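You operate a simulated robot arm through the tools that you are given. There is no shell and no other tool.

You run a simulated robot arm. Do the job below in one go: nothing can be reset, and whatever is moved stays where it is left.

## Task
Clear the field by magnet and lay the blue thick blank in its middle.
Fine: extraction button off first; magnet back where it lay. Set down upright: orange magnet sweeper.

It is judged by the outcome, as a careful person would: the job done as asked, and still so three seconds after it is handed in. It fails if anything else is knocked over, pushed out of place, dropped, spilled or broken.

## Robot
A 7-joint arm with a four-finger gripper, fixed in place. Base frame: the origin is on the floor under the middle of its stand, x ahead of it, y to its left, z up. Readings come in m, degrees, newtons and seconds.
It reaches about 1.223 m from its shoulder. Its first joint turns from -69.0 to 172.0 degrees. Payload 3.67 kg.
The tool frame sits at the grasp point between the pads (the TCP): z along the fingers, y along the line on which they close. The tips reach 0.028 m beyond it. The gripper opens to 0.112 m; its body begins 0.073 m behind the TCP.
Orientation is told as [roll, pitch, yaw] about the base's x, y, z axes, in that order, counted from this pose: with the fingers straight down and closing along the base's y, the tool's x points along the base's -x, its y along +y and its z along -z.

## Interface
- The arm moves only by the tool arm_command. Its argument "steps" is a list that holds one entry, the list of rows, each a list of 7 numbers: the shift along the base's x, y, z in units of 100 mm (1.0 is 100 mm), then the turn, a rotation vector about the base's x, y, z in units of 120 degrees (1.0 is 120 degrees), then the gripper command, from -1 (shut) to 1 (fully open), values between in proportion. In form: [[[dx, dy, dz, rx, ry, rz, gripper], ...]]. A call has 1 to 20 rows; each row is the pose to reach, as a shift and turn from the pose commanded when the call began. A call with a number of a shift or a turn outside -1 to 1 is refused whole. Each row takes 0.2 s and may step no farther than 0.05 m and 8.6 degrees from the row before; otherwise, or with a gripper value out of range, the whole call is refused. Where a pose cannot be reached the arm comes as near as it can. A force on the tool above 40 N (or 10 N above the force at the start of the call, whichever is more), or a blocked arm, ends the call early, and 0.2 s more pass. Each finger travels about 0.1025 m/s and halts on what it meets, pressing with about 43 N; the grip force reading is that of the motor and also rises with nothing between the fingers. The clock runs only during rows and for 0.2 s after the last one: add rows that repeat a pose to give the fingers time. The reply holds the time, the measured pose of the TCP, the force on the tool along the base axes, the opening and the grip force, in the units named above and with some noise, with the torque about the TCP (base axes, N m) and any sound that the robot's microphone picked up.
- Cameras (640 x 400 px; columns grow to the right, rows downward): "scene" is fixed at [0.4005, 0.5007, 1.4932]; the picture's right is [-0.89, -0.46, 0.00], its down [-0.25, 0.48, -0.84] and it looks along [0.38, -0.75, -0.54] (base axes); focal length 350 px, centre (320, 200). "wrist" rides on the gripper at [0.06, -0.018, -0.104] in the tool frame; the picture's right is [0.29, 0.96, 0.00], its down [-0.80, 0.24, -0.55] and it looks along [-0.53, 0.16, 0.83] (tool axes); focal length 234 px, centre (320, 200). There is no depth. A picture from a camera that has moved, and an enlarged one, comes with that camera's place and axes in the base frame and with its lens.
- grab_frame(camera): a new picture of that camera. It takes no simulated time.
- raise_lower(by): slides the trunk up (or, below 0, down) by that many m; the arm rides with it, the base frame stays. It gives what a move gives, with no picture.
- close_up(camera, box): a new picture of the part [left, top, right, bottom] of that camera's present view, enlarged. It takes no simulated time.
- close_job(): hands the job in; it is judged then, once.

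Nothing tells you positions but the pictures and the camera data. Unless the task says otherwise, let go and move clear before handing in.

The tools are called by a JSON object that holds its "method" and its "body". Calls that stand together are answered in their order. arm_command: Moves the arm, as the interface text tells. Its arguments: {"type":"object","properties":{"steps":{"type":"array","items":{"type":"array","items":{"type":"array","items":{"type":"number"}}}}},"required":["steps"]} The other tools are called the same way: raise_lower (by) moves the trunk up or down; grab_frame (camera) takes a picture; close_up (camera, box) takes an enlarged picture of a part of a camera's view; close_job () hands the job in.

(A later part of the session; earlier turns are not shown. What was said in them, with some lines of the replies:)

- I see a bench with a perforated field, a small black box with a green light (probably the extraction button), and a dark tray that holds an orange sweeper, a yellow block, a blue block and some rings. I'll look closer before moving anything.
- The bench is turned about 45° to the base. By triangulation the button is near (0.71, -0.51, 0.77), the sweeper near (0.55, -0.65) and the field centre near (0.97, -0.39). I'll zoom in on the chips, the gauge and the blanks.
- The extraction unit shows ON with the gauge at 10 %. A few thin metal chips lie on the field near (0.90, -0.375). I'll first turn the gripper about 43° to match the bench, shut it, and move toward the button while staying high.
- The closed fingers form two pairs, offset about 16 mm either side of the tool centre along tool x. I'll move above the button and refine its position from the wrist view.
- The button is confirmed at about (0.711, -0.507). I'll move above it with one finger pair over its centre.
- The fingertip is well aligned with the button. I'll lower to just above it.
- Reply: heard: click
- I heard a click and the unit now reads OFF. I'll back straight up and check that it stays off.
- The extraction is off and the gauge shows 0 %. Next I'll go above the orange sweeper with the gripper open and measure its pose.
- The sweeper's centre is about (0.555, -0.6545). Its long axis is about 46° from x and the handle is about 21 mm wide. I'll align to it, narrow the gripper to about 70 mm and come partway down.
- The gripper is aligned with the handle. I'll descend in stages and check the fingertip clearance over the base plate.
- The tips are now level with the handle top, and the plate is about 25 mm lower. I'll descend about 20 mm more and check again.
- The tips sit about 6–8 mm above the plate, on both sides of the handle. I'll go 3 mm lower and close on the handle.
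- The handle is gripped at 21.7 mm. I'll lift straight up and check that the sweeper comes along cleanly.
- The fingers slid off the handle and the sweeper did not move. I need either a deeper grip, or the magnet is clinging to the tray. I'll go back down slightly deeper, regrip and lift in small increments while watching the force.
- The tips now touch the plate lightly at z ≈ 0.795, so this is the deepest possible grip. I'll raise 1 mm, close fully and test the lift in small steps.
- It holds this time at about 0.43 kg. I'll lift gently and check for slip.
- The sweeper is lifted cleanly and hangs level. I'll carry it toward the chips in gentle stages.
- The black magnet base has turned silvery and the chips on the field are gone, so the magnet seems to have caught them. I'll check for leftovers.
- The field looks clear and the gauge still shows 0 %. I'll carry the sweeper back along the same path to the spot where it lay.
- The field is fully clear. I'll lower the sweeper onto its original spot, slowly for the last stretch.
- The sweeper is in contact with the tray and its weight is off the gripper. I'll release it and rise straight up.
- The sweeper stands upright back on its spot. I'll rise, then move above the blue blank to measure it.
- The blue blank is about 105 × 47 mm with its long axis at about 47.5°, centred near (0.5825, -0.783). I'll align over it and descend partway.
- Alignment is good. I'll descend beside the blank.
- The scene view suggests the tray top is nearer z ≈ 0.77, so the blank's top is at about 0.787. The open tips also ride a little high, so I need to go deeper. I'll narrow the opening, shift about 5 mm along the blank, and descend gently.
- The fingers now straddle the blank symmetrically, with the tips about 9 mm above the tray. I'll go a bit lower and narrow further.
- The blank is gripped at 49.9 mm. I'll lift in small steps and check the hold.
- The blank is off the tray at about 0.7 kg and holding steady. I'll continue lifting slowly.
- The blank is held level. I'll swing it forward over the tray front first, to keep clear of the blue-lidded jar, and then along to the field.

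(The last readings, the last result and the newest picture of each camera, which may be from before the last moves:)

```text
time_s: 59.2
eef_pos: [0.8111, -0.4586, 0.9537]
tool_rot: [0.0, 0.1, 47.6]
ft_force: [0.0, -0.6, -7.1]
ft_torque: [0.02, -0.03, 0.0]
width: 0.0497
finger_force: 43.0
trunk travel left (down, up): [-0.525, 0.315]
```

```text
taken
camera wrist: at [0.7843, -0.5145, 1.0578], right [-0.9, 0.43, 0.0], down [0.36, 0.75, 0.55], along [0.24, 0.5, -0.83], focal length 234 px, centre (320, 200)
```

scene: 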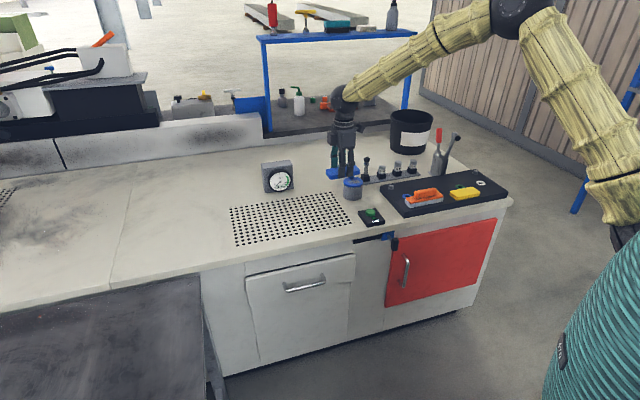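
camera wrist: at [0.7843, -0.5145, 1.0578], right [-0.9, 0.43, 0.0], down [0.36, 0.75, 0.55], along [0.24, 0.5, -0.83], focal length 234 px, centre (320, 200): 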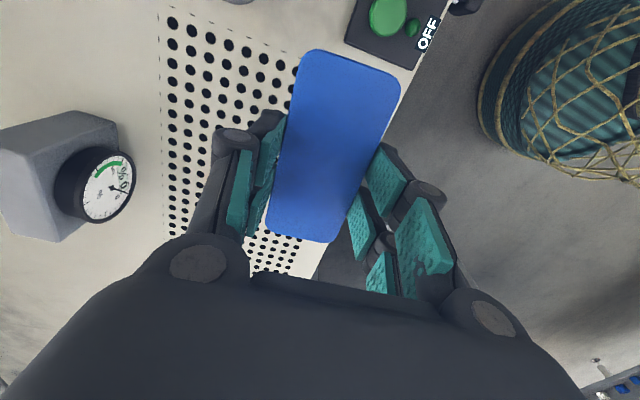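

{"method": "close_up", "body": {"camera": "wrist", "box": [140, 0, 300, 100]}}

{"method": "close_up", "body": {"camera": "wrist", "box": [140, 180, 300, 280]}}

{"method": "close_up", "body": {"camera": "scene", "box": [320, 185, 368, 215]}}

{"method": "close_up", "body": {"camera": "scene", "box": [320, 205, 368, 235]}}

{"method": "close_up", "body": {"camera": "scene", "box": [220, 195, 268, 225]}}

{"method": "close_up", "body": {"camera": "scene", "box": [220, 225, 268, 255]}}

```text
4.00 times, centred on (220, 50) of wrist
camera zoom: at [0.7843, -0.5145, 1.0578], right [-0.9, 0.43, 0.0], down [0.36, 0.75, 0.55], along [0.24, 0.5, -0.83], focal length 937 px, centre (720, 800)
```

zoom: 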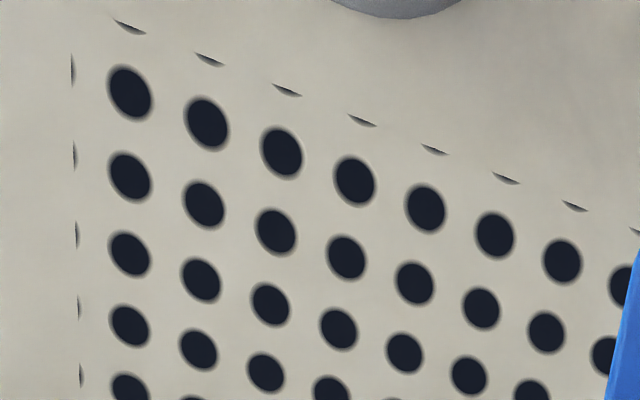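

```text
4.00 times, centred on (220, 230) of wrist
camera zoom: at [0.7843, -0.5145, 1.0578], right [-0.9, 0.43, 0.0], down [0.36, 0.75, 0.55], along [0.24, 0.5, -0.83], focal length 937 px, centre (720, 80)
```

zoom: 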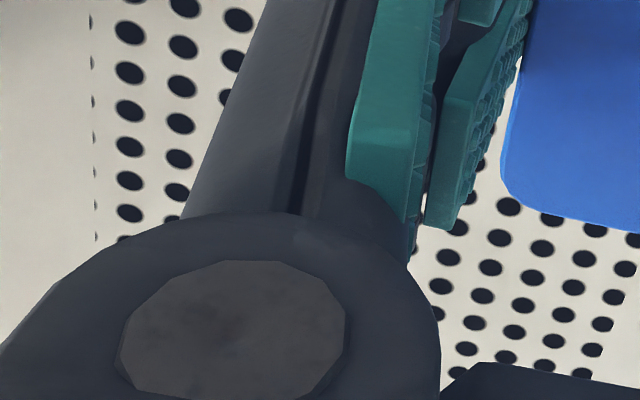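

```text
13.33 times, centred on (344, 200) of scene
camera zoom: at [0.4005, 0.5007, 1.4932], right [-0.89, -0.46, 0.0], down [-0.25, 0.48, -0.84], along [0.38, -0.75, -0.54], focal length 4668 px, centre (0, 200)
```

zoom: 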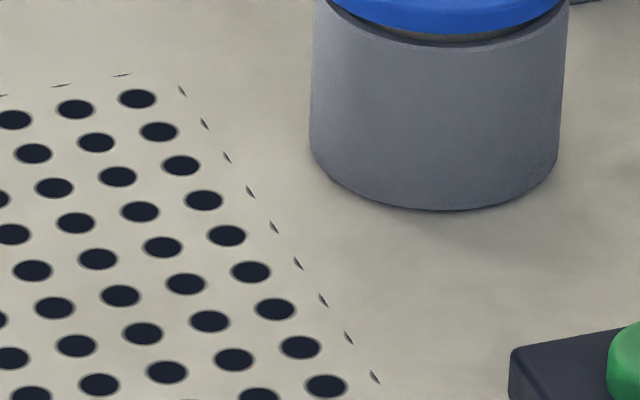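

```text
13.33 times, centred on (344, 220) of scene
camera zoom: at [0.4005, 0.5007, 1.4932], right [-0.89, -0.46, 0.0], down [-0.25, 0.48, -0.84], along [0.38, -0.75, -0.54], focal length 4668 px, centre (0, -67)
```

zoom: 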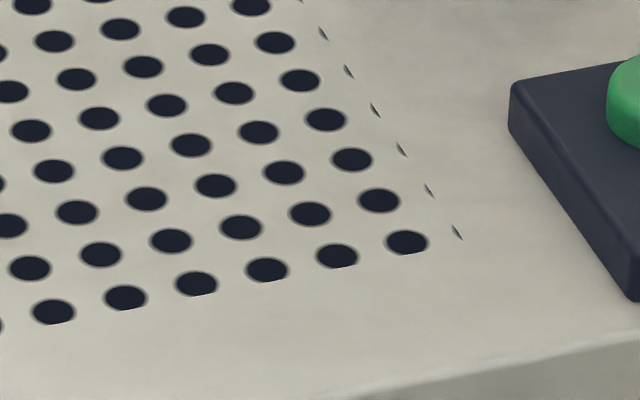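

```text
13.33 times, centred on (244, 210) of scene
camera zoom: at [0.4005, 0.5007, 1.4932], right [-0.89, -0.46, 0.0], down [-0.25, 0.48, -0.84], along [0.38, -0.75, -0.54], focal length 4668 px, centre (1333, 67)
```

zoom: 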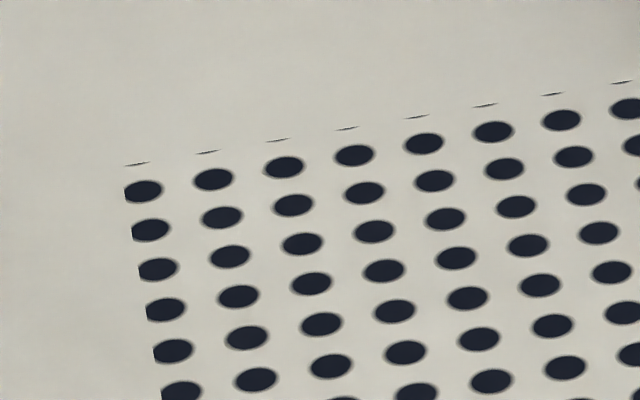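

```text
13.33 times, centred on (244, 240) of scene
camera zoom: at [0.4005, 0.5007, 1.4932], right [-0.89, -0.46, 0.0], down [-0.25, 0.48, -0.84], along [0.38, -0.75, -0.54], focal length 4668 px, centre (1333, -333)
```

zoom: 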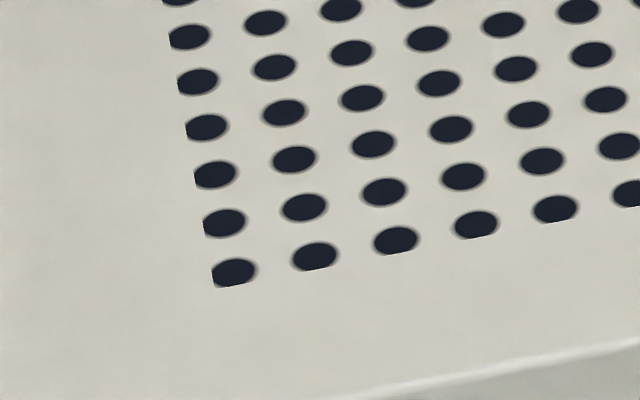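

The field is a 21 × 12 grid of holes turned 45°, and its centre is near (0.98, -0.395). I'll move the blank above it, square it to the field and hover so I can count holes around it.

{"method": "arm_command", "body": {"steps": [[[0.05, 0.02, 0, 0, 0, -0.003, -1], [0.15, 0.06, 0, 0, 0, -0.008, -1], [0.3, 0.11, -0.05, 0, 0, -0.014, -1], [0.47, 0.17, -0.12, 0, 0, -0.02, -1], [0.64, 0.23, -0.2, 0, 0, -0.024, -1], [0.78, 0.28, -0.27, 0, 0, -0.024, -1], [0.85, 0.3, -0.3, 0, 0, -0.024, -1]]]}}

{"method": "arm_command", "body": {"steps": [[[0.05, 0.02, 0, 0, 0, 0, -1], [0.15, 0.06, -0.05, 0, 0, 0, -1], [0.3, 0.11, -0.15, 0, 0, 0, -1], [0.47, 0.18, -0.28, 0, 0, 0, -1], [0.64, 0.25, -0.41, 0, 0, 0, -1], [0.78, 0.3, -0.53, 0, 0, 0, -1], [0.84, 0.33, -0.62, 0, 0, 0, -1], [0.84, 0.33, -0.65, 0, 0, 0, -1], [0.84, 0.33, -0.65, 0, 0, 0, -1]]]}}

{"method": "grab_frame", "body": {"camera": "scene"}}

{"method": "grab_frame", "body": {"camera": "wrist"}}

{"method": "close_up", "body": {"camera": "scene", "box": [220, 175, 360, 255]}}

```text
time_s: 60.8
eef_pos: [0.8956, -0.4297, 0.9236]
tool_rot: [0.1, -0.1, 44.7]
ft_force: [-0.1, 0.4, -6.1]
ft_torque: [-0.01, 0.03, -0.05]
width: 0.0498
finger_force: 43.2
trunk travel left (down, up): [-0.525, 0.315]
```

```text
time_s: 62.8
eef_pos: [0.9788, -0.3967, 0.8574]
tool_rot: [0.1, 0.0, 44.8]
ft_force: [0.1, -0.4, -6.7]
ft_torque: [0.01, -0.02, 0.01]
width: 0.0499
finger_force: 43.3
trunk travel left (down, up): [-0.525, 0.315]
```

```text
taken
```

scene: 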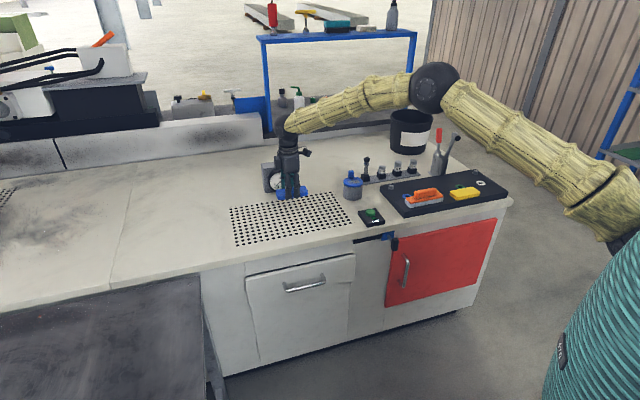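

```text
taken
camera wrist: at [0.9493, -0.4506, 0.9622], right [-0.88, 0.48, 0.0], down [0.4, 0.73, 0.55], along [0.27, 0.49, -0.83], focal length 234 px, centre (320, 200)
```

wrist: 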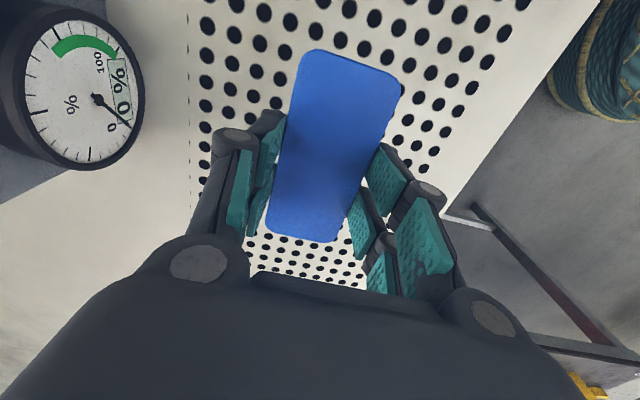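

```text
4.57 times, centred on (290, 215) of scene
camera zoom: at [0.4005, 0.5007, 1.4932], right [-0.89, -0.46, 0.0], down [-0.25, 0.48, -0.84], along [0.38, -0.75, -0.54], focal length 1600 px, centre (457, 131)
```

zoom: 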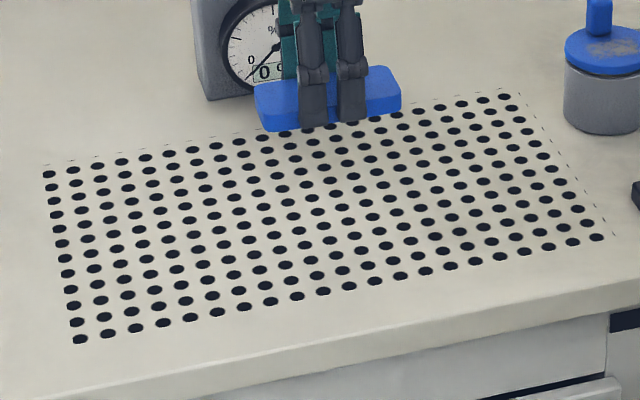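

{"method": "close_up", "body": {"camera": "wrist", "box": [180, 0, 520, 200]}}

{"method": "close_up", "body": {"camera": "wrist", "box": [180, 120, 460, 300]}}

```text
1.88 times, centred on (350, 100) of wrist
camera zoom: at [0.9493, -0.4506, 0.9622], right [-0.88, 0.48, 0.0], down [0.4, 0.73, 0.55], along [0.27, 0.49, -0.83], focal length 441 px, centre (264, 388)
```

zoom: 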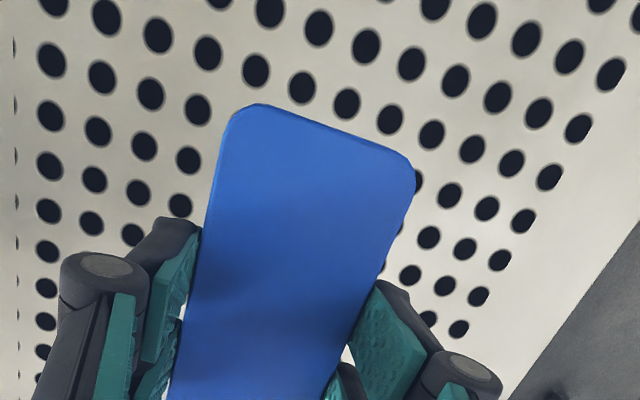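

```text
2.22 times, centred on (320, 210) of wrist
camera zoom: at [0.9493, -0.4506, 0.9622], right [-0.88, 0.48, 0.0], down [0.4, 0.73, 0.55], along [0.27, 0.49, -0.83], focal length 520 px, centre (320, 178)
```

zoom: 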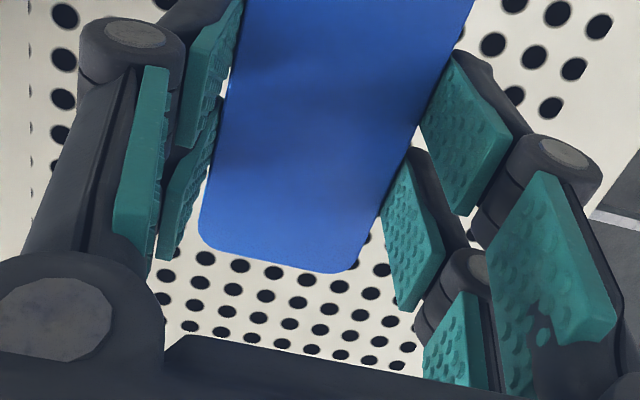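

From the wrist view the blank is centred across the field but about 9 mm short along its length. I'll correct that and lower to about 15 mm above the surface to check again.

{"method": "arm_command", "body": {"steps": [[[0.01, 0.02, -0.05, 0, 0, 0, -1], [0.03, 0.05, -0.15, 0, 0, 0, -1], [0.05, 0.078, -0.25, 0, 0, 0, -1], [0.05, 0.078, -0.37, 0, 0, 0, -1], [0.05, 0.078, -0.48, 0, 0, 0, -1], [0.05, 0.078, -0.58, 0, 0, 0, -1], [0.05, 0.078, -0.65, 0, 0, 0, -1], [0.05, 0.078, -0.68, 0, 0, 0, -1], [0.05, 0.078, -0.68, 0, 0, 0, -1]]]}}

{"method": "close_up", "body": {"camera": "scene", "box": [220, 175, 360, 255]}}

{"method": "close_up", "body": {"camera": "wrist", "box": [160, 0, 520, 225]}}

{"method": "close_up", "body": {"camera": "scene", "box": [255, 180, 335, 230]}}

```text
time_s: 64.8
eef_pos: [0.9845, -0.3883, 0.7888]
tool_rot: [0.1, 0.0, 44.7]
ft_force: [0.1, 0.1, -7.1]
ft_torque: [-0.02, -0.01, 0.0]
width: 0.0498
finger_force: 42.8
trunk travel left (down, up): [-0.525, 0.315]
```

```text
4.57 times, centred on (290, 215) of scene
camera zoom: at [0.4005, 0.5007, 1.4932], right [-0.89, -0.46, 0.0], down [-0.25, 0.48, -0.84], along [0.38, -0.75, -0.54], focal length 1600 px, centre (457, 131)
```

zoom: 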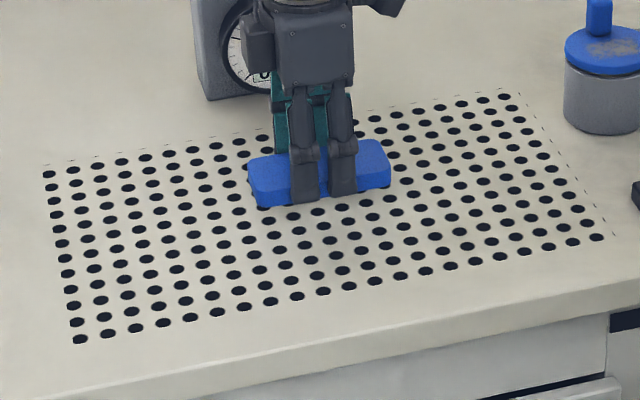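

```text
1.78 times, centred on (340, 112) of wrist
camera zoom: at [0.9557, -0.4425, 0.8947], right [-0.88, 0.48, 0.0], down [0.4, 0.73, 0.56], along [0.26, 0.49, -0.83], focal length 416 px, centre (284, 356)
```

zoom: 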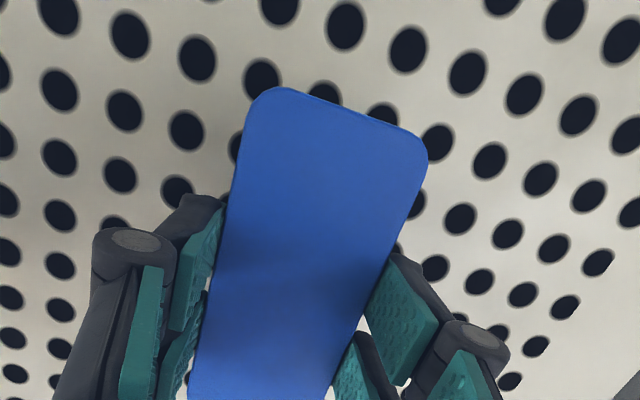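

```text
8.00 times, centred on (295, 205) of scene
camera zoom: at [0.4005, 0.5007, 1.4932], right [-0.89, -0.46, 0.0], down [-0.25, 0.48, -0.84], along [0.38, -0.75, -0.54], focal length 2801 px, centre (520, 160)
```

zoom: 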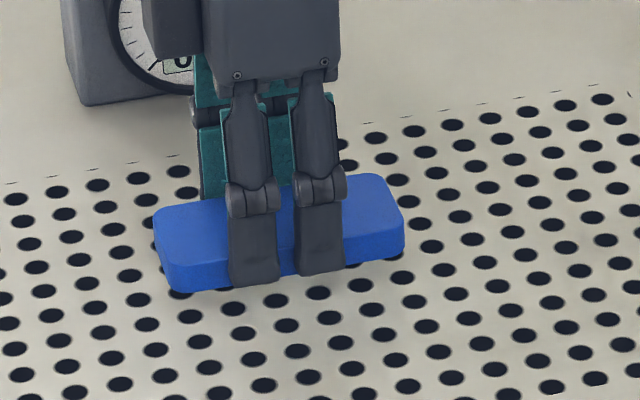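

Using the field's diagonals in the scene view, the blank hangs right over the field centre, about 17 mm up and well aligned. I'll lower it gently to contact.

{"method": "arm_command", "body": {"steps": [[[0, 0, -0.03, 0, 0, 0, -1], [0, 0, -0.06, 0, 0, 0, -1], [0, 0, -0.09, 0, 0, 0, -1], [0, 0, -0.11, 0, 0, 0, -1], [0, 0, -0.12, 0, 0, 0, -1]]]}}

{"method": "arm_command", "body": {"steps": [[[0, 0, -0.01, 0, 0, 0, -1], [0, 0, -0.02, 0, 0, 0, -1], [0, 0, -0.02, 0, 0, 0, -1]]]}}

{"method": "close_up", "body": {"camera": "scene", "box": [255, 180, 335, 230]}}

```text
time_s: 66.0
eef_pos: [0.985, -0.3878, 0.7783]
tool_rot: [0.2, -0.1, 44.6]
ft_force: [0.5, -0.1, -6.6]
ft_torque: [0.03, -0.02, 0.0]
width: 0.0498
finger_force: 42.8
trunk travel left (down, up): [-0.525, 0.315]
```

```text
time_s: 66.8
eef_pos: [0.9844, -0.3877, 0.7757]
tool_rot: [0.1, -0.1, 44.7]
ft_force: [0.3, 0.6, -6.6]
ft_torque: [0.04, -0.03, 0.01]
width: 0.0498
finger_force: 42.5
trunk travel left (down, up): [-0.525, 0.315]
```

```text
8.00 times, centred on (295, 205) of scene
camera zoom: at [0.4005, 0.5007, 1.4932], right [-0.89, -0.46, 0.0], down [-0.25, 0.48, -0.84], along [0.38, -0.75, -0.54], focal length 2801 px, centre (520, 160)
```

zoom: 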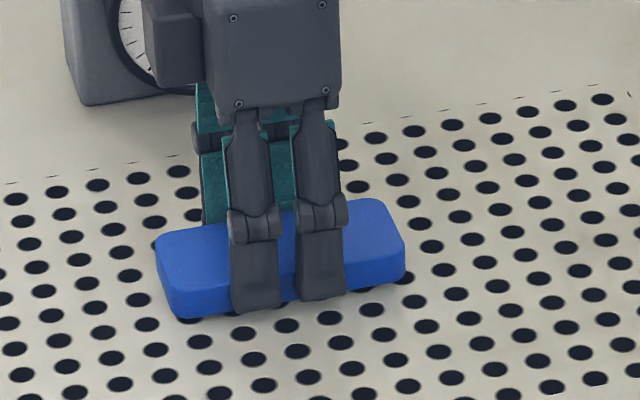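

{"method": "arm_command", "body": {"steps": [[[0, 0, -0.01, 0, 0, 0, -1], [0, 0, -0.02, 0, 0, 0, -1], [0, 0, -0.02, 0, 0, 0, -1]]]}}

```text
time_s: 67.6
eef_pos: [0.9843, -0.3875, 0.7738]
tool_rot: [0.1, -0.1, 44.6]
ft_force: [0.2, -0.8, -7.1]
ft_torque: [0.03, -0.01, -0.04]
width: 0.05
finger_force: 42.7
trunk travel left (down, up): [-0.525, 0.315]
```

{"method": "arm_command", "body": {"steps": [[[0, 0, -0.01, 0, 0, 0, -1], [0, 0, -0.02, 0, 0, 0, -1], [0, 0, -0.02, 0, 0, 0, -1]]]}}

{"method": "close_up", "body": {"camera": "scene", "box": [255, 180, 335, 230]}}

```text
time_s: 68.4
eef_pos: [0.9844, -0.3893, 0.7731]
tool_rot: [0.0, 0.0, 44.8]
ft_force: [-0.2, 0.5, -6.8]
ft_torque: [0.01, -0.09, 0.02]
width: 0.0499
finger_force: 43.2
trunk travel left (down, up): [-0.525, 0.315]
```

```text
8.00 times, centred on (295, 205) of scene
camera zoom: at [0.4005, 0.5007, 1.4932], right [-0.89, -0.46, 0.0], down [-0.25, 0.48, -0.84], along [0.38, -0.75, -0.54], focal length 2801 px, centre (520, 160)
```

zoom: 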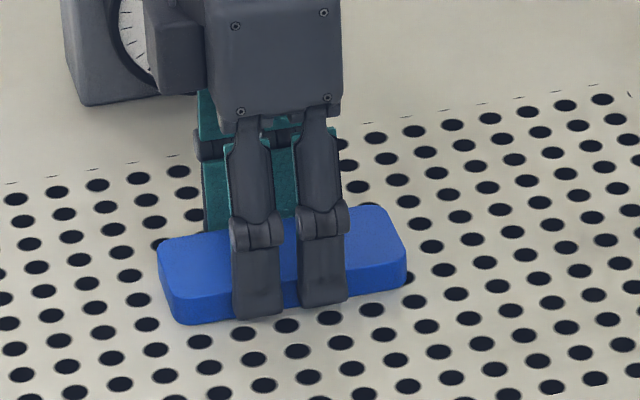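

{"method": "arm_command", "body": {"steps": [[[0, 0, -0.01, 0, 0, 0, -1], [0, 0, -0.01, 0, 0, 0, -1]]]}}

```text
time_s: 69.0
eef_pos: [0.9838, -0.3881, 0.7704]
tool_rot: [0.0, -0.1, 44.7]
ft_force: [1.1, -0.2, -4.6]
ft_torque: [0.05, -0.14, -0.08]
width: 0.0497
finger_force: 43.3
trunk travel left (down, up): [-0.525, 0.315]
```

The first contact shows in the force reading. I'll lower 1 mm more so the table takes the weight.

{"method": "arm_command", "body": {"steps": [[[0, 0, -0.01, 0, 0, 0, -1], [0, 0, -0.01, 0, 0, 0, -1]]]}}

{"method": "close_up", "body": {"camera": "scene", "box": [220, 175, 360, 255]}}

{"method": "close_up", "body": {"camera": "scene", "box": [255, 180, 335, 230]}}

```text
time_s: 69.6
eef_pos: [0.9838, -0.3875, 0.7709]
tool_rot: [0.0, -0.2, 44.7]
ft_force: [3.2, -0.2, 2.7]
ft_torque: [-0.25, 0.43, 0.15]
width: 0.0497
finger_force: 43.3
trunk travel left (down, up): [-0.525, 0.315]
```

```text
4.57 times, centred on (290, 215) of scene
camera zoom: at [0.4005, 0.5007, 1.4932], right [-0.89, -0.46, 0.0], down [-0.25, 0.48, -0.84], along [0.38, -0.75, -0.54], focal length 1600 px, centre (457, 131)
```

zoom: 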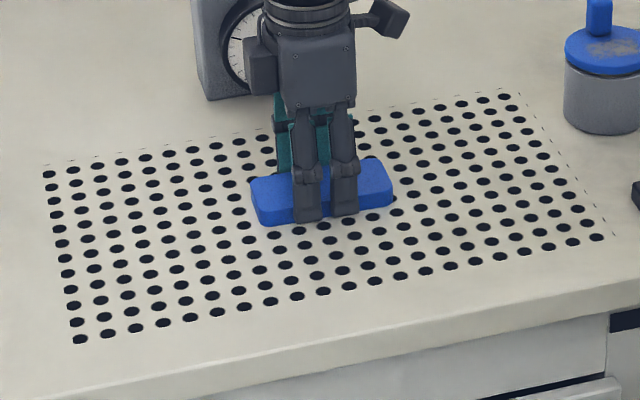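

```text
8.00 times, centred on (295, 205) of scene
camera zoom: at [0.4005, 0.5007, 1.4932], right [-0.89, -0.46, 0.0], down [-0.25, 0.48, -0.84], along [0.38, -0.75, -0.54], focal length 2801 px, centre (520, 160)
```

zoom: 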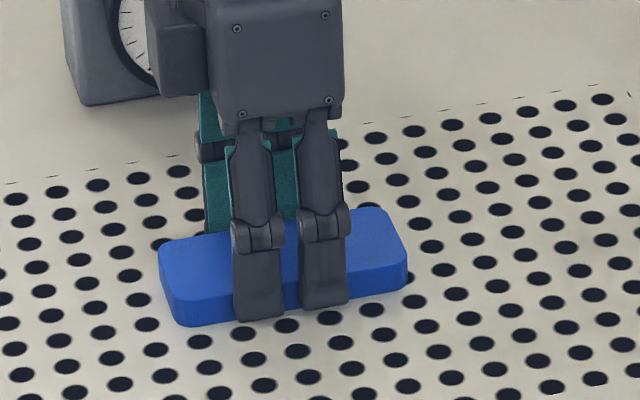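

The blank is down and its top centre coincides with the field's centre. I'll release it gently and rise straight up.

{"method": "arm_command", "body": {"steps": [[[0, 0, 0, 0, 0, 0, -0.05], [0, 0, 0, 0, 0, 0, 0.1], [0, 0, 0, 0, 0, 0, 0.3], [0, 0, 0, 0, 0, 0, 0.4], [0, 0, 0.03, 0, 0, 0, 0.4]]]}}

{"method": "close_up", "body": {"camera": "scene", "box": [255, 180, 335, 230]}}

```text
time_s: 70.8
eef_pos: [0.9845, -0.3887, 0.7748]
tool_rot: [0.0, -0.1, 44.7]
ft_force: [0.2, -0.3, -0.4]
ft_torque: [0.02, -0.01, 0.06]
width: 0.0783
finger_force: 0.1
trunk travel left (down, up): [-0.525, 0.315]
```

```text
8.00 times, centred on (295, 205) of scene
camera zoom: at [0.4005, 0.5007, 1.4932], right [-0.89, -0.46, 0.0], down [-0.25, 0.48, -0.84], along [0.38, -0.75, -0.54], focal length 2801 px, centre (520, 160)
```

zoom: 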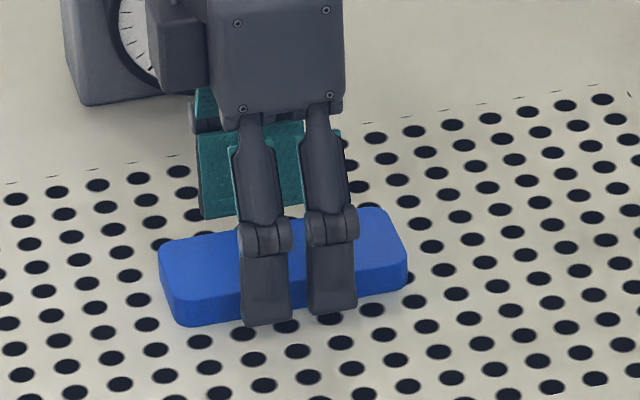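

Released cleanly. I'll rise and move away so the whole result is visible.

{"method": "arm_command", "body": {"steps": [[[0, 0, 0.1, 0, 0, 0, 0.4], [0, 0, 0.3, 0, 0, 0, 0.4], [0, 0, 0.6, 0, 0, 0, 0.4], [0, 0, 0.85, 0, 0, 0, 0.4], [0, 0, 1.0, 0, 0, 0, 0.4]]]}}

{"method": "arm_command", "body": {"steps": [[[0, 0, 0.3, 0, 0, 0, 0.4], [-0.1, 0, 0.6, 0, 0, 0, 0.4], [-0.3, 0, 0.9, 0, 0, 0, 0.4], [-0.6, 0.05, 1.0, 0, 0, 0, 0.4], [-0.9, 0.1, 1.0, 0, 0, 0, 0.4], [-1.0, 0.1, 1.0, 0, 0, 0, 0.4]]]}}

{"method": "arm_command", "body": {"steps": [[[-0.3, 0, 0, 0, 0, 0, 0.4], [-0.6, 0, 0, 0, 0, 0, 0.4], [-0.9, 0, 0, 0, 0, 0, 0.4], [-1.0, 0, 0, 0, 0, 0, 0.4]]]}}

{"method": "grab_frame", "body": {"camera": "scene"}}

{"method": "close_up", "body": {"camera": "scene", "box": [220, 165, 360, 255]}}

{"method": "close_up", "body": {"camera": "scene", "box": [340, 150, 520, 260]}}

{"method": "grab_frame", "body": {"camera": "wrist"}}

```text
time_s: 72.0
eef_pos: [0.9835, -0.3893, 0.8741]
tool_rot: [0.1, -0.1, 44.7]
ft_force: [0.4, -0.2, 0.2]
ft_torque: [0.0, -0.01, 0.02]
width: 0.0784
finger_force: 0.0
trunk travel left (down, up): [-0.525, 0.315]
```

```text
time_s: 73.4
eef_pos: [0.8813, -0.3805, 0.9721]
tool_rot: [0.0, -0.1, 44.7]
ft_force: [-0.5, 0.3, -0.5]
ft_torque: [0.01, 0.0, 0.0]
width: 0.0784
finger_force: 0.1
trunk travel left (down, up): [-0.525, 0.315]
```

```text
time_s: 74.4
eef_pos: [0.7859, -0.3777, 0.9727]
tool_rot: [0.1, -0.1, 44.7]
ft_force: [0.2, 0.3, -0.6]
ft_torque: [-0.02, -0.03, 0.01]
width: 0.0786
finger_force: 0.0
trunk travel left (down, up): [-0.525, 0.315]
```

```text
taken
```

scene: 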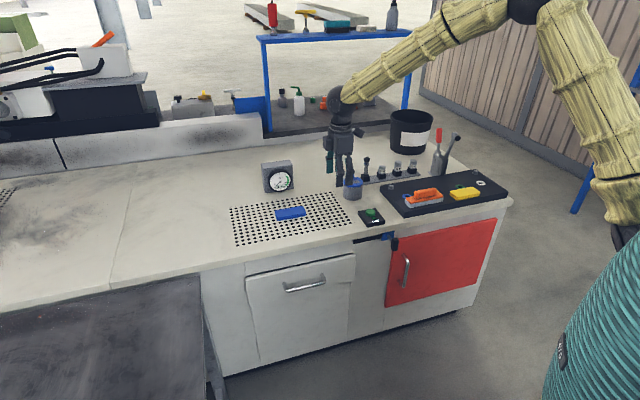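

```text
4.44 times, centred on (290, 210) of scene
camera zoom: at [0.4005, 0.5007, 1.4932], right [-0.89, -0.46, 0.0], down [-0.25, 0.48, -0.84], along [0.38, -0.75, -0.54], focal length 1556 px, centre (453, 156)
```

zoom: 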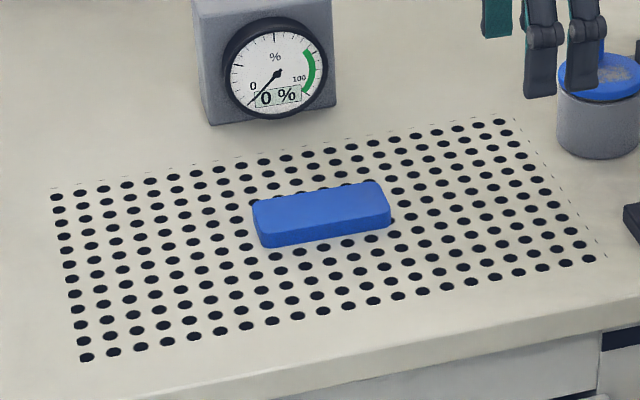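

```text
3.56 times, centred on (430, 205) of scene
camera zoom: at [0.4005, 0.5007, 1.4932], right [-0.89, -0.46, 0.0], down [-0.25, 0.48, -0.84], along [0.38, -0.75, -0.54], focal length 1245 px, centre (-71, 182)
```

zoom: 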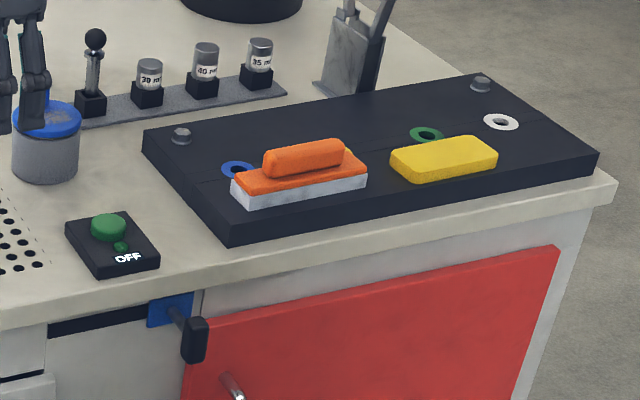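

```text
taken
camera wrist: at [0.7561, -0.4326, 1.0774], right [-0.88, 0.48, 0.0], down [0.4, 0.73, 0.56], along [0.27, 0.49, -0.83], focal length 234 px, centre (320, 200)
```

wrist: 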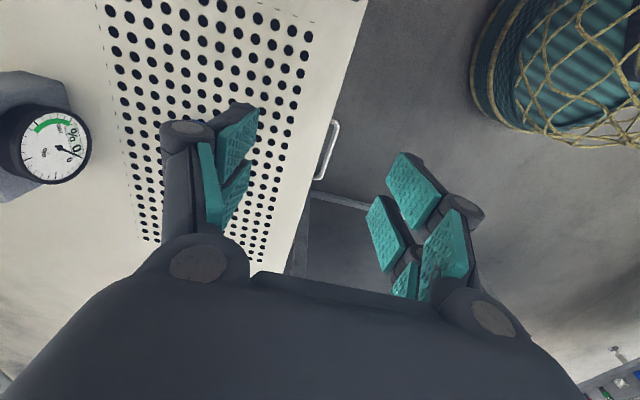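

The job looks complete:
- **Extraction:** the button reads OFF and the gauge shows 0 %.
- **Field:** no chips are left, and the blue blank lies flat in its middle, squared to the holes.
- **Sweeper:** it stands upright on its original spot with the chips on its magnet.

The arm is clear and I saw nothing else moved, so I'm handing the job in.

{"method": "close_job", "body": {}}

```text
The job is handed in.
```

The job is handed in: the chips are off the field and the blue thick blank lies flat in its middle, lined up with the holes.

- **Extraction:** I pressed the button first. It now reads OFF and the gauge shows 0 %.
- **Sweeper:** The orange magnet sweeper is back where it lay, standing upright with the chips still on its magnet. My first grip slipped off the handle, but the sweeper stayed in place and the second grip held.
- **Everything else:** The last pictures showed nothing else moved or knocked over. The gripper is open and clear of the bench.
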